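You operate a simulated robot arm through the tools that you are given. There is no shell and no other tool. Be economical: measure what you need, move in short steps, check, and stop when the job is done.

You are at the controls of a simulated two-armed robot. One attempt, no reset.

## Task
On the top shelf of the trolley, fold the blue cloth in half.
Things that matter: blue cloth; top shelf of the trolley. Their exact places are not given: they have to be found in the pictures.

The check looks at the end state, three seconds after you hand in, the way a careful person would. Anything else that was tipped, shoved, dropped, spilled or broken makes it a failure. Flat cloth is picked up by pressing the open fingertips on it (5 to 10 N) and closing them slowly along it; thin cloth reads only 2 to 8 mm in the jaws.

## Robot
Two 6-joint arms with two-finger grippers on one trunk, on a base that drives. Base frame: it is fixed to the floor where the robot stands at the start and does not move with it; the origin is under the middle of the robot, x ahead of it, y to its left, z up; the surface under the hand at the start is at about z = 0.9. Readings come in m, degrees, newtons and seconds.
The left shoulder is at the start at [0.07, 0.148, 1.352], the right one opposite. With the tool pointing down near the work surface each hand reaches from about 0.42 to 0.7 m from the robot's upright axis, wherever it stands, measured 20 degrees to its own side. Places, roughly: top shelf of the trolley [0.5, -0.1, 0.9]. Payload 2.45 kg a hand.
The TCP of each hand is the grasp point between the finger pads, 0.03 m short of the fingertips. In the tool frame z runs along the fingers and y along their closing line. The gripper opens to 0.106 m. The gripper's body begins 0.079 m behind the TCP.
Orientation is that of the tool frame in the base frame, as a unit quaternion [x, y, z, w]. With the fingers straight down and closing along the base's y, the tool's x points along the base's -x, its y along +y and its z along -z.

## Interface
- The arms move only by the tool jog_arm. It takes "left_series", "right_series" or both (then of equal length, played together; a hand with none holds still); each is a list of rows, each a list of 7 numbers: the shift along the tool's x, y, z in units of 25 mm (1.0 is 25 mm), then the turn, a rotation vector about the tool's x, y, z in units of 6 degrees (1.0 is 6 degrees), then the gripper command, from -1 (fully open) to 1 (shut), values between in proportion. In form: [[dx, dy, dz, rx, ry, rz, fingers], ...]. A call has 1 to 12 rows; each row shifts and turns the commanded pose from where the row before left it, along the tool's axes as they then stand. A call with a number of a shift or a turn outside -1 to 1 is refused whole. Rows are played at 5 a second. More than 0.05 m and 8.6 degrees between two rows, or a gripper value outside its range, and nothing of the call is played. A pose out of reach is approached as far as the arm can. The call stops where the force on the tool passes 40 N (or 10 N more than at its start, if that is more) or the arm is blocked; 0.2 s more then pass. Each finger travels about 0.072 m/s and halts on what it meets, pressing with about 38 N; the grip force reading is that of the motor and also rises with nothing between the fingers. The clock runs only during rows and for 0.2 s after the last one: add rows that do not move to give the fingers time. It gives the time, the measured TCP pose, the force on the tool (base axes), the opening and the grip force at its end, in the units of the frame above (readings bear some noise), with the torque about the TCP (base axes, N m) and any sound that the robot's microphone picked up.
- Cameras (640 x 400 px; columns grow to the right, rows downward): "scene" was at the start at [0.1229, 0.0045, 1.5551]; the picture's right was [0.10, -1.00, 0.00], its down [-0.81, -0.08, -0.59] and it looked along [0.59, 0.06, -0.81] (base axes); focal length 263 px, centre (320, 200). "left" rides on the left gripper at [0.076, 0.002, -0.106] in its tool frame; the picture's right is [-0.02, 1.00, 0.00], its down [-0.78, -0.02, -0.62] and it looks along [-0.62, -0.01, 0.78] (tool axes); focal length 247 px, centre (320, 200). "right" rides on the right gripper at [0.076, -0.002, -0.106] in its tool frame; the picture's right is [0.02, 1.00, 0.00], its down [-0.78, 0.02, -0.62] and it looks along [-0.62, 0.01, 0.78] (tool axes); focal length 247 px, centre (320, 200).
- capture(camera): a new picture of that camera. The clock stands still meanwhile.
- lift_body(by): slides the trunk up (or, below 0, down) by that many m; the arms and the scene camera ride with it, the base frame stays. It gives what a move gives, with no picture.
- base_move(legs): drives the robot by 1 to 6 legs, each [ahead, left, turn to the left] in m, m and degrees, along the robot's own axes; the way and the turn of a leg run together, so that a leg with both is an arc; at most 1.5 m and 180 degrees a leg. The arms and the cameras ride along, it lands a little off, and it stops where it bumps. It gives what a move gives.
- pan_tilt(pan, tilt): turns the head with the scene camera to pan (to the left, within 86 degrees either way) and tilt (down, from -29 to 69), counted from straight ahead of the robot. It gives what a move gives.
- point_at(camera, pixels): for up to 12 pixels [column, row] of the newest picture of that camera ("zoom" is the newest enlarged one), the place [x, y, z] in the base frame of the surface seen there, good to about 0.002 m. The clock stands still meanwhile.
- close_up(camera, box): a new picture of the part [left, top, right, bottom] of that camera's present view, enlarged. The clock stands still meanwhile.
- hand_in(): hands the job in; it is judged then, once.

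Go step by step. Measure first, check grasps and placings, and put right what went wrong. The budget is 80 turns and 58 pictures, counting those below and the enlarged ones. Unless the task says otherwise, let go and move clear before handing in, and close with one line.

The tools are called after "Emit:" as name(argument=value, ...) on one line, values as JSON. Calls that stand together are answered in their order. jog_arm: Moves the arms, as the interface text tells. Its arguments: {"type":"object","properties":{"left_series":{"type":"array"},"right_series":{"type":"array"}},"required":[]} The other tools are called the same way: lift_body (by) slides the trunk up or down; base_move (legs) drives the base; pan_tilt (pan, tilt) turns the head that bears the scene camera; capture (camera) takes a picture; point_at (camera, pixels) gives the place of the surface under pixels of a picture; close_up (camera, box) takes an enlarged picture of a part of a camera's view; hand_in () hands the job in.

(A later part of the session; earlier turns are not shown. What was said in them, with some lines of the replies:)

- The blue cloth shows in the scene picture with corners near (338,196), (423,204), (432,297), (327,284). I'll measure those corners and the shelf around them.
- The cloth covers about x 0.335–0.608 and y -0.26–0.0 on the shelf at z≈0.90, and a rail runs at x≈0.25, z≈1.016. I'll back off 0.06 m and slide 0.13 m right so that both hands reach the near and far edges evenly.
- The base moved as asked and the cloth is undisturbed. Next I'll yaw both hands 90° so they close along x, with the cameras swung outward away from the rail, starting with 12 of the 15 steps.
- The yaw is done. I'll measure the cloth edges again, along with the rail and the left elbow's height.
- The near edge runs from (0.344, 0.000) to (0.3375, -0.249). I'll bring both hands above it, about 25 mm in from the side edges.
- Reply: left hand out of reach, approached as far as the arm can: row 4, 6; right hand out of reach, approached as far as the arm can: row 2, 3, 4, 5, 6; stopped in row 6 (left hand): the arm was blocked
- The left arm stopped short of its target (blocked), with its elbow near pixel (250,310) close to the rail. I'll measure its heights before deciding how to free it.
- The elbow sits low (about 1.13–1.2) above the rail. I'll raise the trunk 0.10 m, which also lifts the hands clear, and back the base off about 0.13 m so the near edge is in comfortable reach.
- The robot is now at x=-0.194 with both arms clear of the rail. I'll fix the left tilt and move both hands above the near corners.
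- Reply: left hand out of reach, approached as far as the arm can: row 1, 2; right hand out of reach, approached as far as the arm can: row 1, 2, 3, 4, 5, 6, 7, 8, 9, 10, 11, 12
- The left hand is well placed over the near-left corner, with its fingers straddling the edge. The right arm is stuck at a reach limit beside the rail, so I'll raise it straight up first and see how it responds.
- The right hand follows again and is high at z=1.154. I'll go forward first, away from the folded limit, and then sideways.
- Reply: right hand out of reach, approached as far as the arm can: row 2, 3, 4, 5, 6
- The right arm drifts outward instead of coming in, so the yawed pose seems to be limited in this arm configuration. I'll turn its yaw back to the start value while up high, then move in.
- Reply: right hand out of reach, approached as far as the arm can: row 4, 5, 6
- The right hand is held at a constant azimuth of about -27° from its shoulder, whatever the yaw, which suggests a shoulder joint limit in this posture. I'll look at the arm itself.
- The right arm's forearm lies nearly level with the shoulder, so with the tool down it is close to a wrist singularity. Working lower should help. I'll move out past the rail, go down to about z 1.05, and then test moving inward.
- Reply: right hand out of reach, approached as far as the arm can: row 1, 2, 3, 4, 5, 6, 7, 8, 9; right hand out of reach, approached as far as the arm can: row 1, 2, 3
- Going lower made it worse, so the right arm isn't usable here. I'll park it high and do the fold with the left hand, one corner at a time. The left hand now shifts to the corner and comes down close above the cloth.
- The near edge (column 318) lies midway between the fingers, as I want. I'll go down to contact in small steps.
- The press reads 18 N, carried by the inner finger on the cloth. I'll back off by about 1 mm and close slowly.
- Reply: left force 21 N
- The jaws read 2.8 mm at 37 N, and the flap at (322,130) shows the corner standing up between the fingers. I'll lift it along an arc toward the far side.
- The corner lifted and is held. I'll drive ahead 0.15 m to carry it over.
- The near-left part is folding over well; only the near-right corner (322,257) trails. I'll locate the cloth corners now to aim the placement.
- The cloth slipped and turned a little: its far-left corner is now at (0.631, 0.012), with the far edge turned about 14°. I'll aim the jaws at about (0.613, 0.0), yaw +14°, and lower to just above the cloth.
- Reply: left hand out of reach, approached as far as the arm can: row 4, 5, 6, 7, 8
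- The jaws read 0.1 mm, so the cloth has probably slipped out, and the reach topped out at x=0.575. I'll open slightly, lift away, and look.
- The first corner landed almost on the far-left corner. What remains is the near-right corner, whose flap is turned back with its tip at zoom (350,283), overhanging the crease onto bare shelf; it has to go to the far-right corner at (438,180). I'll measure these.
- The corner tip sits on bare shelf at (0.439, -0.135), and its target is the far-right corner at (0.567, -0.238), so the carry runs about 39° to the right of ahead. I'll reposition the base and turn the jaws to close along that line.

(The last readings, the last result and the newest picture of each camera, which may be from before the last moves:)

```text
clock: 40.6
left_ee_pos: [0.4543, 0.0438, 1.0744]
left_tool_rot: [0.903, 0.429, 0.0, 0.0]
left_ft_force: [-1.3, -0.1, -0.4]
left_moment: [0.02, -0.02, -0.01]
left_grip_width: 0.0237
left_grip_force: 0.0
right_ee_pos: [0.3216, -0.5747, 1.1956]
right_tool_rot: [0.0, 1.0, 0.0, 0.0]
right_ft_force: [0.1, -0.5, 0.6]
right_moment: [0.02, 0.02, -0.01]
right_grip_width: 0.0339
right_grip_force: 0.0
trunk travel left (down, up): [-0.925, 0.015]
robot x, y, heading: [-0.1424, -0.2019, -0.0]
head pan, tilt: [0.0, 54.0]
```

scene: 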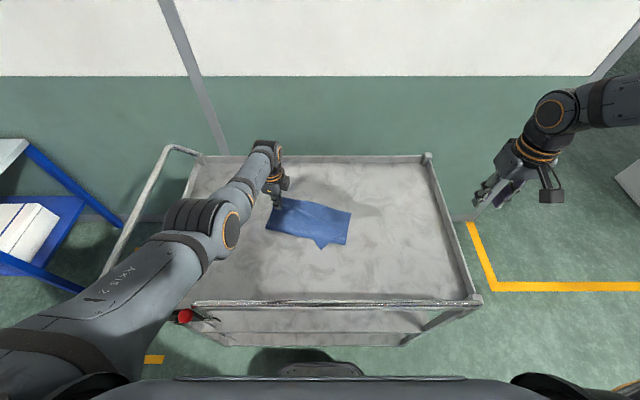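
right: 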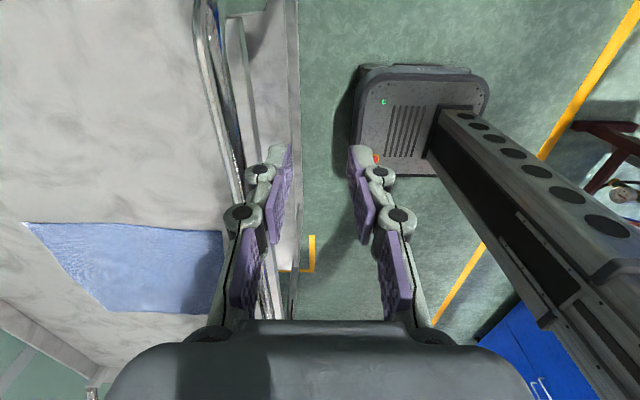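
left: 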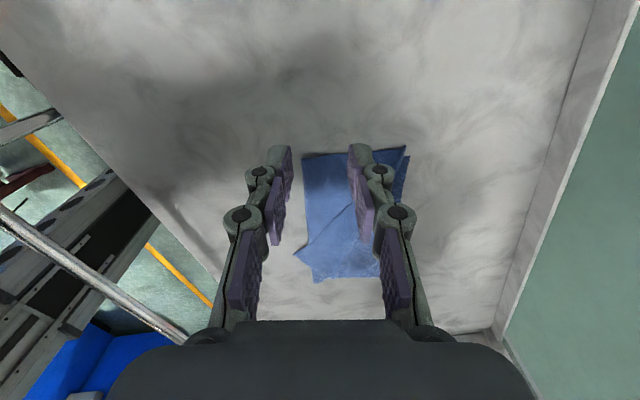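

The jaw yaw is exactly right, with closing along (0.775, -0.632). I'll move over the tip and lower to about 3 cm above the shelf.

Emit:
jog_arm(left_series=[[-0.846, 0.591, 0, 0, 0, 0, 0.55], [-0.846, 0.591, 0, 0, 0, 0, 0.55], [-0.846, 0.591, 0, 0, 0, 0, 0.55], [-0.846, 0.591, 0, 0, 0, 0, 0.55], [-0.846, 0.591, 0, 0, 0, 0, 0.55], [-0.846, 0.591, 0, 0, 0, 0, 0.55], [-0.846, 0.591, 0, 0, 0, 0, 0.55], [0, 0, 0.9, 0, 0, 0, 0.55], [0, 0, 0.9, 0, 0, 0, 0.55], [0, 0, 0.9, 0, 0, 0, 0.55], [0, 0, 0.9, 0, 0, 0, 0.55], [0, 0, 0.7, 0, 0, 0, 0.55]])

Emit:
capture(camera="left")

Emit:
capture(camera="scene")

```text
clock: 43.2
left_ee_pos: [0.4398, -0.1358, 0.9673]
left_tool_rot: [0.903, 0.43, -0.001, 0.0]
left_ft_force: [0.4, -0.1, -0.2]
left_moment: [0.01, -0.02, 0.0]
left_grip_width: 0.0239
left_grip_force: 0.1
right_ee_pos: [0.3215, -0.5741, 1.1959]
right_tool_rot: [0.0, 1.0, -0.001, -0.001]
right_ft_force: [0.1, 0.7, -0.2]
right_moment: [-0.01, 0.0, 0.01]
right_grip_width: 0.0339
right_grip_force: 0.1
trunk travel left (down, up): [-0.925, 0.015]
robot x, y, heading: [-0.1434, -0.1986, 0.2]
head pan, tilt: [0.0, 54.0]
```

```text
29 pictures are left
```

left: 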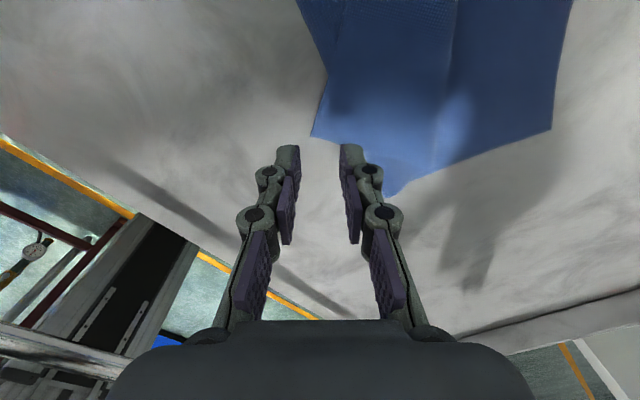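

```text
28 pictures are left
```

scene: 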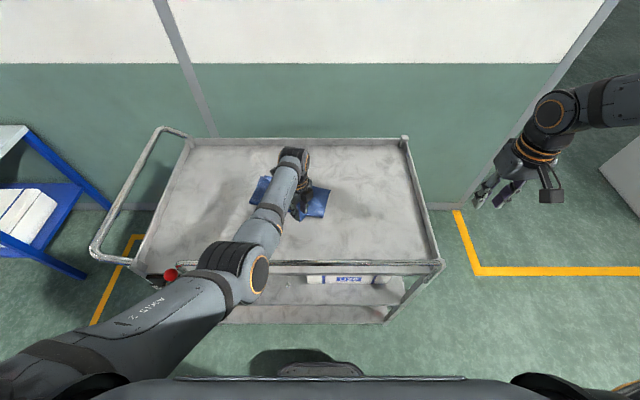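

In the left view the tip is at about (391,193). I'll check its measured place against the jaw centre.

Emit:
point_at(camera="left", pixels=[[391, 192], [312, 135], [400, 180], [550, 128], [420, 150], [440, 150]])

Emit:
close_up(camera="left", box=[230, 80, 590, 300])

```text
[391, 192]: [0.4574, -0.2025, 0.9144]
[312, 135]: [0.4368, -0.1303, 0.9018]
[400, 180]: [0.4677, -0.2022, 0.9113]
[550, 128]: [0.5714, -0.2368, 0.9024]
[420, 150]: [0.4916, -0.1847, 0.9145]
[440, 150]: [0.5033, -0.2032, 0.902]
```

```text
1.78 times, centred on (410, 190) of left
```

zoom: 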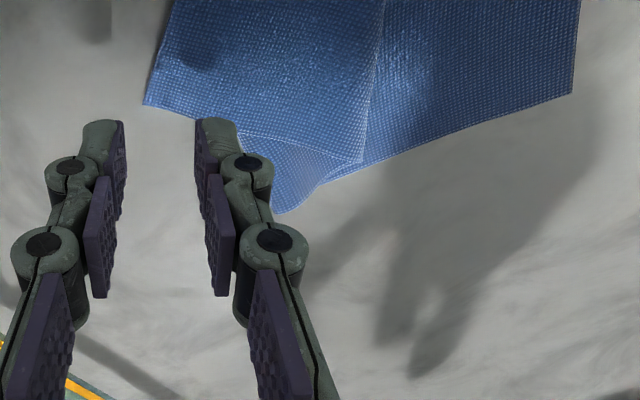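

The tip, at (0.437, -0.130), lines up with the jaws. I'll nudge and lower to contact.

Emit:
jog_arm(left_series=[[0.1, -0.12, 0.4, 0, 0, 0, 0.55], [0, 0, 0.4, 0, 0, 0, 0.55], [0, 0, 0.35, 0, 0, 0, 0.55], [0, 0, 0.2, 0, 0, 0, 0.55], [0, 0, 0.08, 0, 0, 0, 0.55], [0, 0, 0, 0, 0, 0, 0.55]])

```text
clock: 44.6
left_ee_pos: [0.4401, -0.1317, 0.9326]
left_tool_rot: [0.903, 0.43, 0.0, 0.0]
left_ft_force: [0.3, -0.2, 3.9]
left_moment: [0.0, -0.06, -0.05]
left_grip_width: 0.0241
left_grip_force: 0.1
right_ee_pos: [0.3204, -0.5737, 1.1958]
right_tool_rot: [-0.001, 1.0, 0.001, 0.001]
right_ft_force: [-0.3, 0.3, 0.5]
right_moment: [0.01, -0.04, 0.0]
right_grip_width: 0.0339
right_grip_force: 0.0
trunk travel left (down, up): [-0.925, 0.015]
robot x, y, heading: [-0.1448, -0.2008, -0.2]
head pan, tilt: [0.0, 54.0]
```

First contact reads 3.9 N. I'll press 0.6 mm more and close slowly.

Emit:
jog_arm(left_series=[[0, 0, 0.025, 0, 0, 0, 0.55], [0, 0, 0, 0, 0, 0, 0.6], [0, 0, 0, 0, 0, 0, 0.66], [0, 0, 0, 0, 0, 0, 0.72], [0, 0, 0, 0, 0, 0, 0.78], [0, 0, 0, 0, 0, 0, 0.84], [0, 0, 0, 0, 0, 0, 0.9], [0, 0, 0, 0, 0, 0, 0.95], [0, 0, 0, 0, 0, 0, 1], [0, 0, 0, 0, 0, 0, 1], [0, 0, 0, 0, 0, 0, 1]])

Emit:
close_up(camera="left", box=[200, 50, 560, 270])

```text
clock: 47.0
left_ee_pos: [0.4376, -0.1309, 0.9293]
left_tool_rot: [0.903, 0.431, -0.001, -0.001]
left_ft_force: [0.5, -0.1, 1.2]
left_moment: [-0.01, 0.02, 0.02]
left_grip_width: 0.0001
left_grip_force: 28.1
right_ee_pos: [0.3202, -0.5744, 1.1954]
right_tool_rot: [0.001, 1.0, 0.001, 0.001]
right_ft_force: [-0.1, 0.2, -0.3]
right_moment: [0.0, 0.01, -0.01]
right_grip_width: 0.0339
right_grip_force: 0.1
trunk travel left (down, up): [-0.925, 0.015]
robot x, y, heading: [-0.1463, -0.199, -0.0]
head pan, tilt: [0.0, 54.0]
```

```text
1.78 times, centred on (380, 160) of left
```

zoom: 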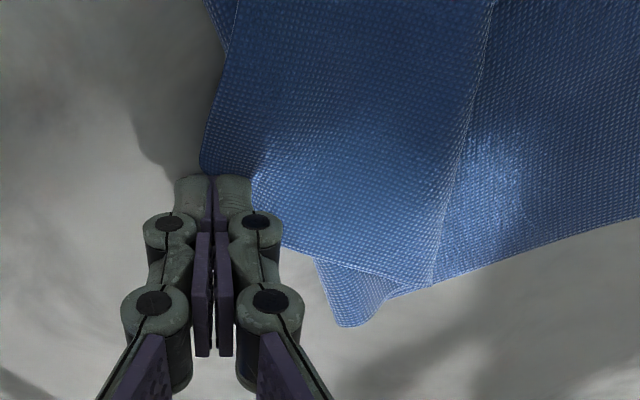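

The jaws closed on nothing (0.1 mm) because contact was lost while closing. I'll lift a little, reopen, and remeasure the tip.

Emit:
jog_arm(left_series=[[0, 0, -0.6, 0, 0, 0, 1], [0, 0, -0.6, 0, 0, 0, 0.8], [0, 0, 0, 0, 0, 0, 0.5], [0, 0, 0, 0, 0, 0, 0.5]])

Emit:
close_up(camera="left", box=[200, 50, 560, 270])

Emit:
point_at(camera="zoom", pixels=[[200, 150], [215, 140], [345, 215], [290, 160], [400, 200], [320, 200]])

```text
clock: 48.0
left_ee_pos: [0.4388, -0.1317, 0.9591]
left_tool_rot: [0.903, 0.43, 0.0, -0.001]
left_ft_force: [0.1, 0.2, -0.1]
left_moment: [0.02, -0.04, 0.0]
left_grip_width: 0.0265
left_grip_force: 0.1
right_ee_pos: [0.3211, -0.5745, 1.1957]
right_tool_rot: [0.0, 1.0, 0.0, 0.0]
right_ft_force: [0.2, -0.4, 0.6]
right_moment: [0.02, 0.03, -0.01]
right_grip_width: 0.0343
right_grip_force: 0.0
trunk travel left (down, up): [-0.925, 0.015]
robot x, y, heading: [-0.1445, -0.1977, 0.0]
head pan, tilt: [0.0, 54.0]
```

```text
1.78 times, centred on (380, 160) of left
```

zoom: 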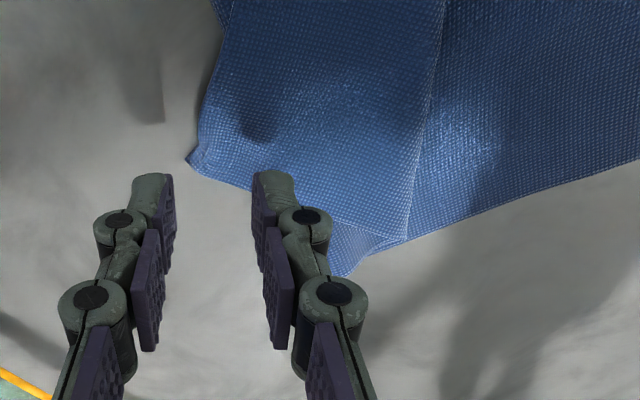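

```text
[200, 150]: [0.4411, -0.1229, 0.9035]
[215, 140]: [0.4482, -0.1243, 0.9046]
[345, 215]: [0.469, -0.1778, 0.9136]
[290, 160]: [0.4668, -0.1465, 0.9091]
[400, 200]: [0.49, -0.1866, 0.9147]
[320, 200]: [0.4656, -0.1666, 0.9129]
```

The tip is now near (0.436, -0.1225). I'll shift onto it, press firmer this time, and follow down a little while closing.

Emit:
jog_arm(left_series=[[0.28, -0.2, 0.4, 0, 0, 0, 0.5], [0, 0, 0.4, 0, 0, 0, 0.5], [0, 0, 0.26, 0, 0, 0, 0.5], [0, 0, 0.06, 0, 0, 0, 0.5], [0, 0, 0, 0, 0, 0, 0.5]])

```text
clock: 49.2
left_ee_pos: [0.442, -0.1225, 0.9316]
left_tool_rot: [0.903, 0.431, 0.0, 0.0]
left_ft_force: [-0.1, 0.1, 0.0]
left_moment: [-0.01, -0.01, 0.01]
left_grip_width: 0.0264
left_grip_force: 0.1
right_ee_pos: [0.3215, -0.5744, 1.1959]
right_tool_rot: [0.0, 1.0, 0.001, 0.001]
right_ft_force: [-0.1, -0.5, -0.5]
right_moment: [0.04, -0.01, 0.0]
right_grip_width: 0.0338
right_grip_force: 0.2
trunk travel left (down, up): [-0.925, 0.015]
robot x, y, heading: [-0.1436, -0.2021, 0.2]
head pan, tilt: [0.0, 54.0]
```

Emit:
jog_arm(left_series=[[0, -0.08, 0.05, 0, 0, 0, 0.5], [0, 0, 0.05, 0, 0, 0, 0.5], [0, 0, 0, 0, 0, 0, 0.5]])

```text
clock: 50.0
left_ee_pos: [0.4379, -0.1222, 0.9314]
left_tool_rot: [0.903, 0.43, 0.001, 0.0]
left_ft_force: [1.1, 0.5, 11.0]
left_moment: [-0.17, -0.18, 0.03]
left_grip_width: 0.0271
left_grip_force: 0.6
right_ee_pos: [0.3187, -0.5757, 1.1959]
right_tool_rot: [0.0, 1.0, 0.001, 0.001]
right_ft_force: [0.4, 0.9, 0.2]
right_moment: [-0.01, -0.01, 0.0]
right_grip_width: 0.0341
right_grip_force: 0.1
trunk travel left (down, up): [-0.925, 0.015]
robot x, y, heading: [-0.1443, -0.1961, 0.1]
head pan, tilt: [0.0, 54.0]
```

The press reads 11 N. I'll close now with a slight follow-down.

Emit:
jog_arm(left_series=[[0, 0, 0.01, 0, 0, 0, 0.56], [0, 0, 0.01, 0, 0, 0, 0.62], [0, 0, 0.01, 0, 0, 0, 0.68], [0, 0, 0.01, 0, 0, 0, 0.74], [0, 0, 0.01, 0, 0, 0, 0.8], [0, 0, 0.01, 0, 0, 0, 0.86], [0, 0, 0.01, 0, 0, 0, 0.92], [0, 0, 0, 0, 0, 0, 0.97], [0, 0, 0, 0, 0, 0, 1], [0, 0, 0, 0, 0, 0, 1], [0, 0, 0, 0, 0, 0, 1]])

Emit:
close_up(camera="left", box=[200, 50, 560, 270])

```text
clock: 52.4
left_ee_pos: [0.4385, -0.1216, 0.9293]
left_tool_rot: [0.902, 0.431, 0.001, 0.0]
left_ft_force: [0.9, -0.3, 11.9]
left_moment: [0.0, -0.03, 0.0]
left_grip_width: 0.0001
left_grip_force: 27.9
right_ee_pos: [0.3188, -0.5738, 1.1951]
right_tool_rot: [0.0, 1.0, 0.001, 0.002]
right_ft_force: [0.3, -0.5, 0.4]
right_moment: [0.0, 0.02, -0.02]
right_grip_width: 0.0338
right_grip_force: 0.1
trunk travel left (down, up): [-0.925, 0.015]
robot x, y, heading: [-0.145, -0.1971, 0.1]
head pan, tilt: [0.0, 54.0]
```

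```text
1.78 times, centred on (380, 160) of left
```

zoom: 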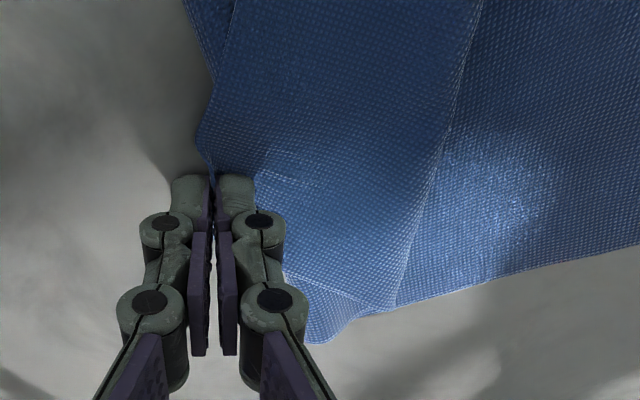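

Missed again: the cloth tip sits on the camera side (+tool x) of the fingers, at zoom (200,150). I'll lift, reopen, and look closely before the next try.

Emit:
jog_arm(left_series=[[0, 0, -0.7, 0, 0, 0, 1], [0, 0, -0.7, 0, 0, 0, 0.8], [0, -0.4, -0.5, 0, 0, 0, 0.5], [0, -0.4, 0, 0, 0, 0, 0.5]])

Emit:
close_up(camera="left", box=[240, 60, 480, 210])

Emit:
point_at(camera="left", pixels=[[320, 128], [330, 120], [340, 120], [350, 130], [330, 100], [360, 120], [370, 150], [310, 130]])

```text
clock: 53.4
left_ee_pos: [0.4233, -0.1073, 0.9752]
left_tool_rot: [0.903, 0.43, 0.0, -0.001]
left_ft_force: [-0.6, -0.1, -0.9]
left_moment: [0.01, -0.01, 0.01]
left_grip_width: 0.0265
left_grip_force: 0.1
right_ee_pos: [0.3197, -0.5754, 1.1958]
right_tool_rot: [0.0, 1.0, -0.001, 0.0]
right_ft_force: [-1.1, -0.3, -0.4]
right_moment: [-0.02, 0.02, 0.01]
right_grip_width: 0.0337
right_grip_force: 0.0
trunk travel left (down, up): [-0.925, 0.015]
robot x, y, heading: [-0.1468, -0.198, -0.2]
head pan, tilt: [0.0, 54.0]
```

```text
2.67 times, centred on (360, 135) of left
```

zoom: 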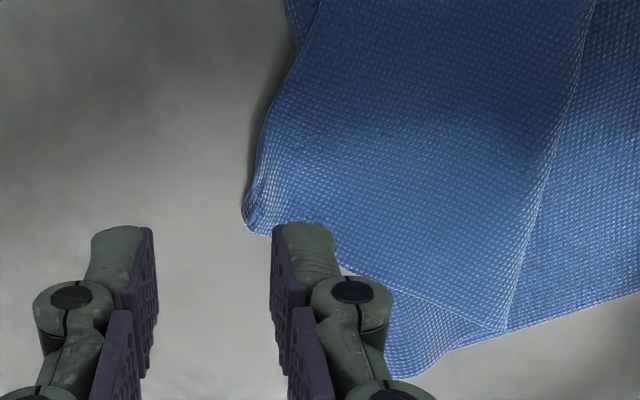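

```text
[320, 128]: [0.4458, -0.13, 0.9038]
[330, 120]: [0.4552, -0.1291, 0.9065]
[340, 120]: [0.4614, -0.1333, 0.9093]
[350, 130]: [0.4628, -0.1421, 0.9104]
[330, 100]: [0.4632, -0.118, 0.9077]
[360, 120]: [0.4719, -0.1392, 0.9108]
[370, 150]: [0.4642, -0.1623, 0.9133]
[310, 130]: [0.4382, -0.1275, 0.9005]
```

Those left pixels referred to an older picture, so I'll measure in the zoom instead.

Emit:
point_at(camera="zoom", pixels=[[246, 222], [255, 215], [262, 232], [262, 150], [280, 190], [300, 205], [350, 250], [385, 280], [350, 200], [300, 50], [450, 345]])

```text
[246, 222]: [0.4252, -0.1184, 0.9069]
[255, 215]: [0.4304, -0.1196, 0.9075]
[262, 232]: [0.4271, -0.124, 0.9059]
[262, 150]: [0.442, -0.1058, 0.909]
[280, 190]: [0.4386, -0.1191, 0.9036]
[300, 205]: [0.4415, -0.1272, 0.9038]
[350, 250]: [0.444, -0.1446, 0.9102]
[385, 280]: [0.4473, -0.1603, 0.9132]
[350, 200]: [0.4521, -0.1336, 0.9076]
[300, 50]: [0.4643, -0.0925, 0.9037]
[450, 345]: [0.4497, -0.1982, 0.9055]
```

The tip was dragged out to (0.425, -0.118), so it must have slipped under the outer finger, which was held up because the inner one stood on the thicker stack. I'll turn the jaws to the tip's bisector, open only 16 mm, tilt the outer finger 3° down, and land both fingers on the overhang.

Emit:
jog_arm(left_series=[[0, 0, 0, 0, 0, -0.93, 0.7], [0, 0, 0, 0, 0, -0.93, 0.7], [0, 0, 0, 0, 0, -0.93, 0.7], [0, 0, 0, 0, 0, -0.93, 0.7], [0, 0, 0, 0, 0, -0.93, 0.7], [-0.42, 0.16, 0, 0, 0, 0, 0.7], [0, 0, 0, -0.5, 0, 0, 0.7], [0, 0, 0.7, 0, 0, 0, 0.7], [0, 0, 0.4, 0, 0, 0, 0.7], [0, 0, 0, 0, 0, 0, 0.7]])

Emit:
close_up(camera="left", box=[240, 60, 480, 210])

```text
clock: 55.6
left_ee_pos: [0.4265, -0.1201, 0.9486]
left_tool_rot: [0.771, 0.636, 0.016, 0.021]
left_ft_force: [-0.4, 1.1, 0.7]
left_moment: [-0.01, 0.01, -0.02]
left_grip_width: 0.0159
left_grip_force: 0.1
right_ee_pos: [0.3218, -0.5741, 1.1957]
right_tool_rot: [0.0, 1.0, 0.002, 0.001]
right_ft_force: [0.6, -0.3, -0.5]
right_moment: [0.05, 0.04, 0.0]
right_grip_width: 0.0339
right_grip_force: 0.1
trunk travel left (down, up): [-0.925, 0.015]
robot x, y, heading: [-0.1462, -0.198, -0.0]
head pan, tilt: [0.0, 54.0]
```

```text
2.67 times, centred on (360, 135) of left
```

zoom: 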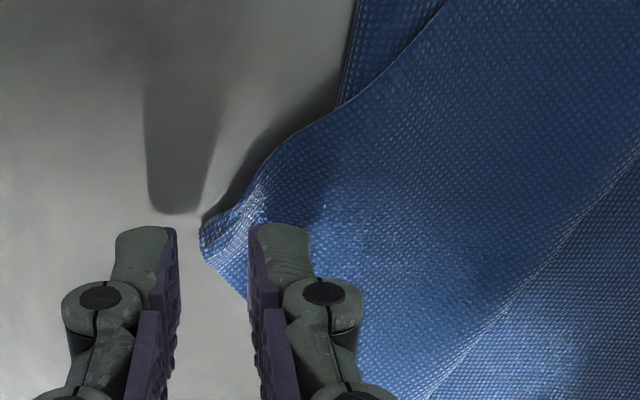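

Emit:
point_at(camera="zoom", pixels=[[202, 238], [215, 240], [230, 270], [245, 215], [330, 110], [300, 180]])

```text
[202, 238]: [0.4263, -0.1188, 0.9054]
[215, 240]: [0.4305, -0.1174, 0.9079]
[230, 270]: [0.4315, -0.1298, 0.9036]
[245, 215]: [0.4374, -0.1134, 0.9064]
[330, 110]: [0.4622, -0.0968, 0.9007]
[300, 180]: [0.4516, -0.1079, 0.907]
```

The tip lies between the jaws. I'll descend to contact.

Emit:
jog_arm(left_series=[[0.08, -0.06, 0.4, 0, 0, 0, 0.7], [0, 0, 0.2, 0, 0, 0, 0.7], [0, 0, 0.1, 0, 0, 0, 0.7], [0, 0, 0.06, 0, 0, 0, 0.7], [0, 0, 0, 0, 0, 0, 0.7]])

```text
clock: 56.8
left_ee_pos: [0.4255, -0.1186, 0.9302]
left_tool_rot: [0.771, 0.636, 0.017, 0.021]
left_ft_force: [1.5, 1.7, 7.4]
left_moment: [-0.01, -0.05, 0.03]
left_grip_width: 0.0155
left_grip_force: 0.1
right_ee_pos: [0.3199, -0.5748, 1.1961]
right_tool_rot: [0.0, 1.0, 0.001, 0.001]
right_ft_force: [-0.2, 0.7, 0.3]
right_moment: [0.0, -0.01, -0.01]
right_grip_width: 0.0338
right_grip_force: 0.1
trunk travel left (down, up): [-0.925, 0.015]
robot x, y, heading: [-0.1476, -0.2005, 0.0]
head pan, tilt: [0.0, 54.0]
```

Contact reads 7.4 N with almost no moment, so both fingers are touching. I'll press slightly more and close.

Emit:
jog_arm(left_series=[[0, 0, 0.03, 0, 0, 0, 0.7], [0, 0, 0, 0, 0, 0, 0.74], [0, 0, 0, 0, 0, 0, 0.78], [0, 0, 0.01, 0, 0, 0, 0.82], [0, 0, 0.01, 0, 0, 0, 0.86], [0, 0, 0.01, 0, 0, 0, 0.9], [0, 0, 0, 0, 0, 0, 0.94], [0, 0, 0, 0, 0, 0, 0.98], [0, 0, 0, 0, 0, 0, 1], [0, 0, 0, 0, 0, 0, 1], [0, 0, 0, 0, 0, 0, 1]])

Emit:
close_up(camera="left", box=[240, 60, 480, 210])

```text
clock: 59.2
left_ee_pos: [0.4247, -0.1184, 0.9285]
left_tool_rot: [0.772, 0.635, 0.017, 0.02]
left_ft_force: [-0.2, 0.2, 15.0]
left_moment: [-0.11, -0.18, 0.0]
left_grip_width: 0.0028
left_grip_force: 37.0
right_ee_pos: [0.3187, -0.5732, 1.1951]
right_tool_rot: [-0.001, 1.0, 0.001, 0.001]
right_ft_force: [0.4, -0.6, -0.7]
right_moment: [0.03, 0.01, -0.01]
right_grip_width: 0.0341
right_grip_force: 0.0
trunk travel left (down, up): [-0.925, 0.015]
robot x, y, heading: [-0.1449, -0.1991, 0.2]
head pan, tilt: [0.0, 54.0]
```

```text
2.67 times, centred on (360, 135) of left
```

zoom: 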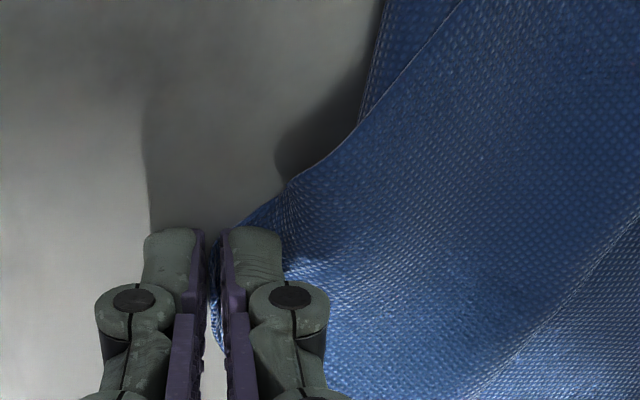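

The jaws read 2.8 mm at 37 N with the tip between the pads. I'll lift gently and look.

Emit:
jog_arm(left_series=[[0, 0, -0.3, 0, 0, 0, 1], [0, 0.1, -0.5, 0, 0, 0, 1], [0, 0.2, -0.5, 0, 0, 0, 1], [0, 0.3, -0.5, 0, 0, 0, 1], [0, 0.3, -0.5, 0, 0, 0, 1], [0, 0, 0, 0, 0, 0, 1]])

Emit:
capture(camera="left")

Emit:
close_up(camera="scene", box=[200, 140, 400, 280])

```text
clock: 60.6
left_ee_pos: [0.4444, -0.1224, 0.9878]
left_tool_rot: [0.773, 0.634, 0.017, 0.021]
left_ft_force: [-0.2, -0.1, -1.9]
left_moment: [0.02, 0.03, 0.01]
left_grip_width: 0.0019
left_grip_force: 29.2
right_ee_pos: [0.3191, -0.5743, 1.1955]
right_tool_rot: [0.0, 1.0, 0.001, 0.001]
right_ft_force: [-0.2, -0.3, -0.7]
right_moment: [0.01, -0.02, -0.03]
right_grip_width: 0.0338
right_grip_force: 0.0
trunk travel left (down, up): [-0.925, 0.015]
robot x, y, heading: [-0.1438, -0.1982, -0.3]
head pan, tilt: [0.0, 54.0]
```

```text
20 pictures are left
```

left: 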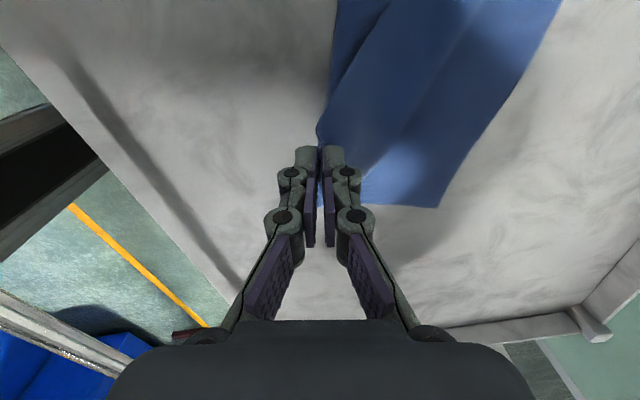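

```text
2.86 times, centred on (300, 210) of scene
```

zoom: 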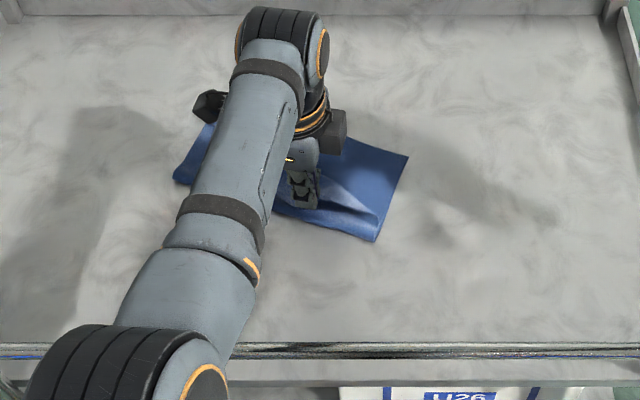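

The tip is still held (1.9 mm). I'll check the far-right corner, and then carry it there with a diagonal base leg.

Emit:
point_at(camera="zoom", pixels=[[405, 158], [375, 239], [176, 180], [300, 213]])

Emit:
base_move(legs=[[0.09, -0.085, 0]])

Emit:
capture(camera="left")

```text
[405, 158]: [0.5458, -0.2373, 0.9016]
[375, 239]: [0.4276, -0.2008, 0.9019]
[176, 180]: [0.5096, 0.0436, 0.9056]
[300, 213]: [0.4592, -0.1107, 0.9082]
```

```text
clock: 61.8
left_ee_pos: [0.5314, -0.2059, 0.9878]
left_tool_rot: [0.772, 0.635, 0.017, 0.021]
left_ft_force: [1.2, 0.0, -2.2]
left_moment: [0.02, 0.15, 0.01]
left_grip_width: 0.0007
left_grip_force: 27.2
right_ee_pos: [0.4073, -0.6561, 1.1965]
right_tool_rot: [0.0, 1.0, 0.0, 0.002]
right_ft_force: [0.6, -0.2, -0.4]
right_moment: [-0.04, 0.0, 0.03]
right_grip_width: 0.0339
right_grip_force: 0.1
trunk travel left (down, up): [-0.925, 0.015]
robot x, y, heading: [-0.0578, -0.2847, 0.1]
head pan, tilt: [0.0, 54.0]
```

```text
18 pictures are left
```

left: 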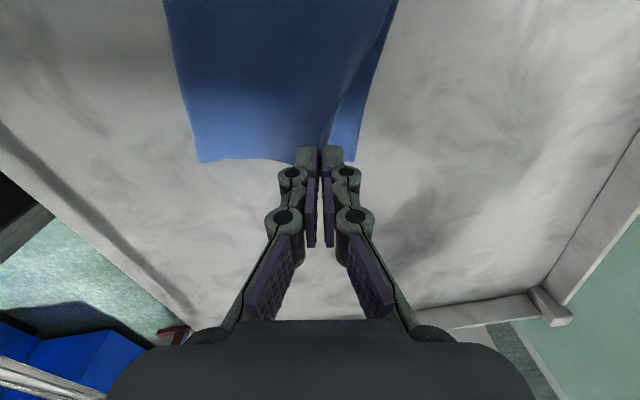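

It folds over very well, with the tip hanging beside the far-right corner at (358,158). I'll lower it while moving slightly toward the corner.

Emit:
jog_arm(left_series=[[-0.1, 0.1, 0.4, 0, 0, 0, 1], [-0.13, 0.1, 0.4, 0, 0, 0, 1], [-0.15, 0.1, 0.4, 0, 0, 0, 1], [-0.15, 0.1, 0.4, 0, 0, 0, 1], [0, 0, 0.3, 0, 0, 0, 1], [0, 0, 0, 0, 0, 0, 1]])

Emit:
capture(camera="left")

```text
clock: 63.2
left_ee_pos: [0.5418, -0.2214, 0.9388]
left_tool_rot: [0.772, 0.635, 0.015, 0.02]
left_ft_force: [1.6, -0.8, -0.4]
left_moment: [0.01, 0.09, -0.04]
left_grip_width: 0.0008
left_grip_force: 26.9
right_ee_pos: [0.4104, -0.6595, 1.1964]
right_tool_rot: [0.001, 1.0, 0.001, 0.0]
right_ft_force: [-0.4, -0.3, -0.5]
right_moment: [0.01, 0.02, 0.01]
right_grip_width: 0.034
right_grip_force: 0.1
trunk travel left (down, up): [-0.925, 0.015]
robot x, y, heading: [-0.0597, -0.2873, 0.2]
head pan, tilt: [0.0, 54.0]
```

```text
17 pictures are left
```

left: 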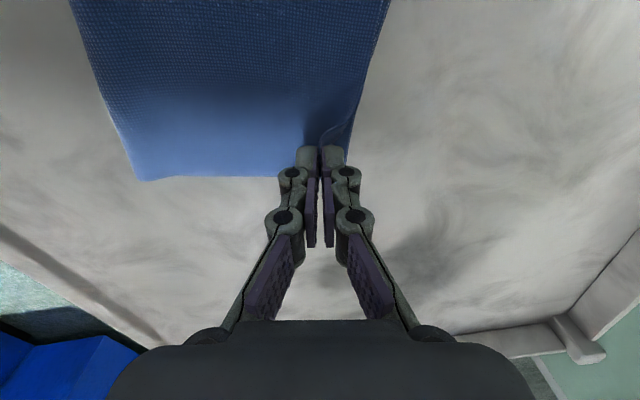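

The corner is down next to the far-right corner. I'll open and lift straight away, then look.

Emit:
jog_arm(left_series=[[0, 0, 0.1, 0, 0, 0, 0.9], [0, 0, 0, 0, 0, 0, 0.75], [0, 0, 0, 0, 0, 0, 0.6], [0, 0, -0.4, 0, 0, 0, 0.6], [0, 0, -0.8, 0, 0, 0, 0.6], [0, 0, -1, 0, 0, 0, 0.6], [0, 0, -1, 0, 0, 0, 0.6], [1, 0, -0.5, 0, 0, 0, 0.6], [1, 0, 0, 0, 0, 0, 0.6], [1, 0, 0, 0, 0, 0, 0.6], [1, 0, 0, 0, 0, 0, 0.6]])

Emit:
base_move(legs=[[-0.1, 0.1, 0]])

Emit:
capture(camera="scene")

```text
clock: 65.6
left_ee_pos: [0.5572, -0.1235, 1.0272]
left_tool_rot: [0.772, 0.635, 0.015, 0.02]
left_ft_force: [-0.7, 0.1, 0.6]
left_moment: [-0.04, 0.01, 0.02]
left_grip_width: 0.0212
left_grip_force: 0.1
right_ee_pos: [0.4099, -0.6564, 1.1951]
right_tool_rot: [0.0, 1.0, 0.0, 0.0]
right_ft_force: [-0.9, -0.2, 0.3]
right_moment: [0.02, -0.01, 0.01]
right_grip_width: 0.034
right_grip_force: 0.0
trunk travel left (down, up): [-0.925, 0.015]
robot x, y, heading: [-0.0568, -0.2814, 0.1]
head pan, tilt: [0.0, 54.0]
```

```text
clock: 67.0
left_ee_pos: [0.4604, -0.0225, 1.0278]
left_tool_rot: [0.772, 0.635, 0.017, 0.019]
left_ft_force: [-0.1, 1.3, -0.5]
left_moment: [-0.02, -0.01, -0.03]
left_grip_width: 0.0212
left_grip_force: 0.0
right_ee_pos: [0.3126, -0.5587, 1.1938]
right_tool_rot: [0.0, 1.0, 0.001, -0.001]
right_ft_force: [0.3, -0.6, -0.3]
right_moment: [-0.01, 0.02, 0.0]
right_grip_width: 0.0341
right_grip_force: 0.1
trunk travel left (down, up): [-0.925, 0.015]
robot x, y, heading: [-0.1521, -0.1852, -0.1]
head pan, tilt: [0.0, 54.0]
```

```text
16 pictures are left
```

scene: 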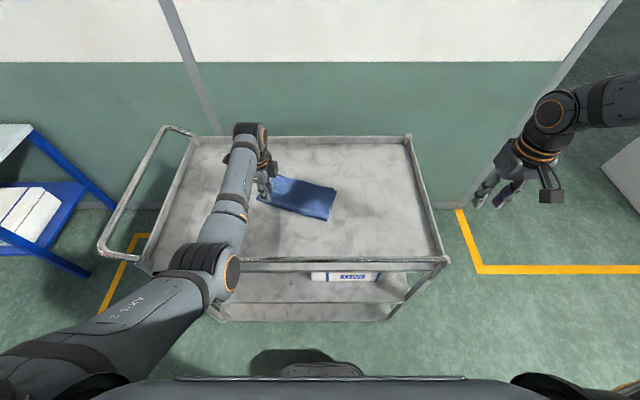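

Now the cloth looks like a neat rectangle. I'll move the left hand aside and enlarge the view.

Emit:
jog_arm(left_series=[[1, 0, -0.5, 0, 0, 0, 0.6], [1, 0, -0.5, 0, 0, 0, 0.6], [1, 0, -0.5, 0, 0, 0, 0.6], [1, 0, -0.5, 0, 0, 0, 0.6], [0, 0, 0, 0, 0, 0, 0.6]])

Emit:
close_up(camera="scene", box=[240, 155, 350, 235])

Emit:
capture(camera="left")

```text
clock: 68.2
left_ee_pos: [0.4758, 0.0762, 1.0785]
left_tool_rot: [0.772, 0.635, 0.017, 0.02]
left_ft_force: [0.1, -0.2, 0.1]
left_moment: [-0.02, -0.02, 0.01]
left_grip_width: 0.0211
left_grip_force: 0.0
right_ee_pos: [0.3128, -0.5573, 1.1954]
right_tool_rot: [0.0, 1.0, 0.001, 0.0]
right_ft_force: [0.5, 0.6, 0.1]
right_moment: [0.02, 0.05, 0.01]
right_grip_width: 0.0339
right_grip_force: 0.1
trunk travel left (down, up): [-0.925, 0.015]
robot x, y, heading: [-0.156, -0.1819, 0.1]
head pan, tilt: [0.0, 54.0]
```

```text
5.00 times, centred on (295, 195) of scene
```

zoom: 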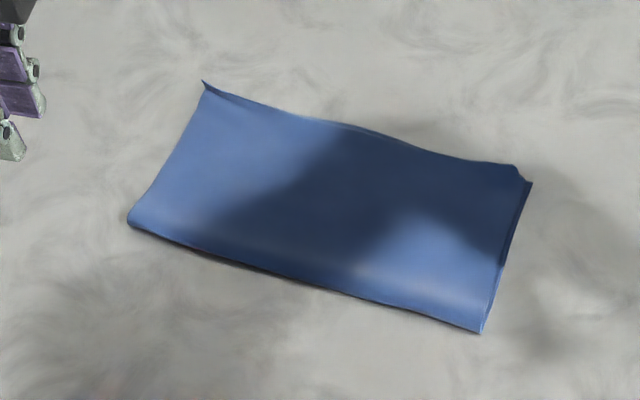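

```text
14 pictures are left
```

left: 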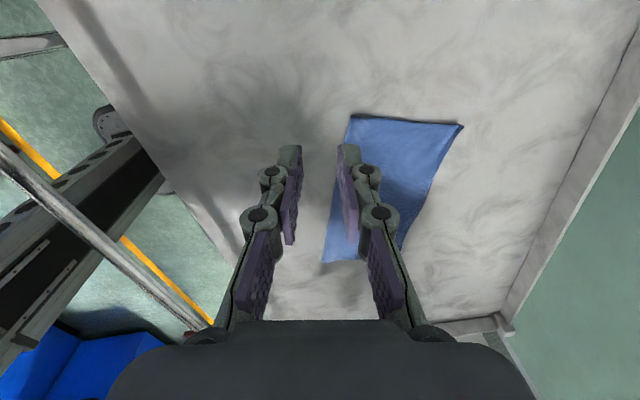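

The enlarged view shows a clean half fold: the top corners at (205,85) and (515,168) lie within about 1 cm of the bottom ones, and the crease runs along the near side. Both hands are clear and nothing else has been disturbed, so I'll hand in.

Emit:
hand_in()

```text
The job is handed in.
```

The blue cloth is folded in half on the top shelf of the trolley, with its corners matching to within about 1 cm, and the job is handed in; the left hand did the fold alone, one corner at a time, because the right arm couldn't reach the cloth, and the cloth ended up turned about 14° or a little more from where it lay.
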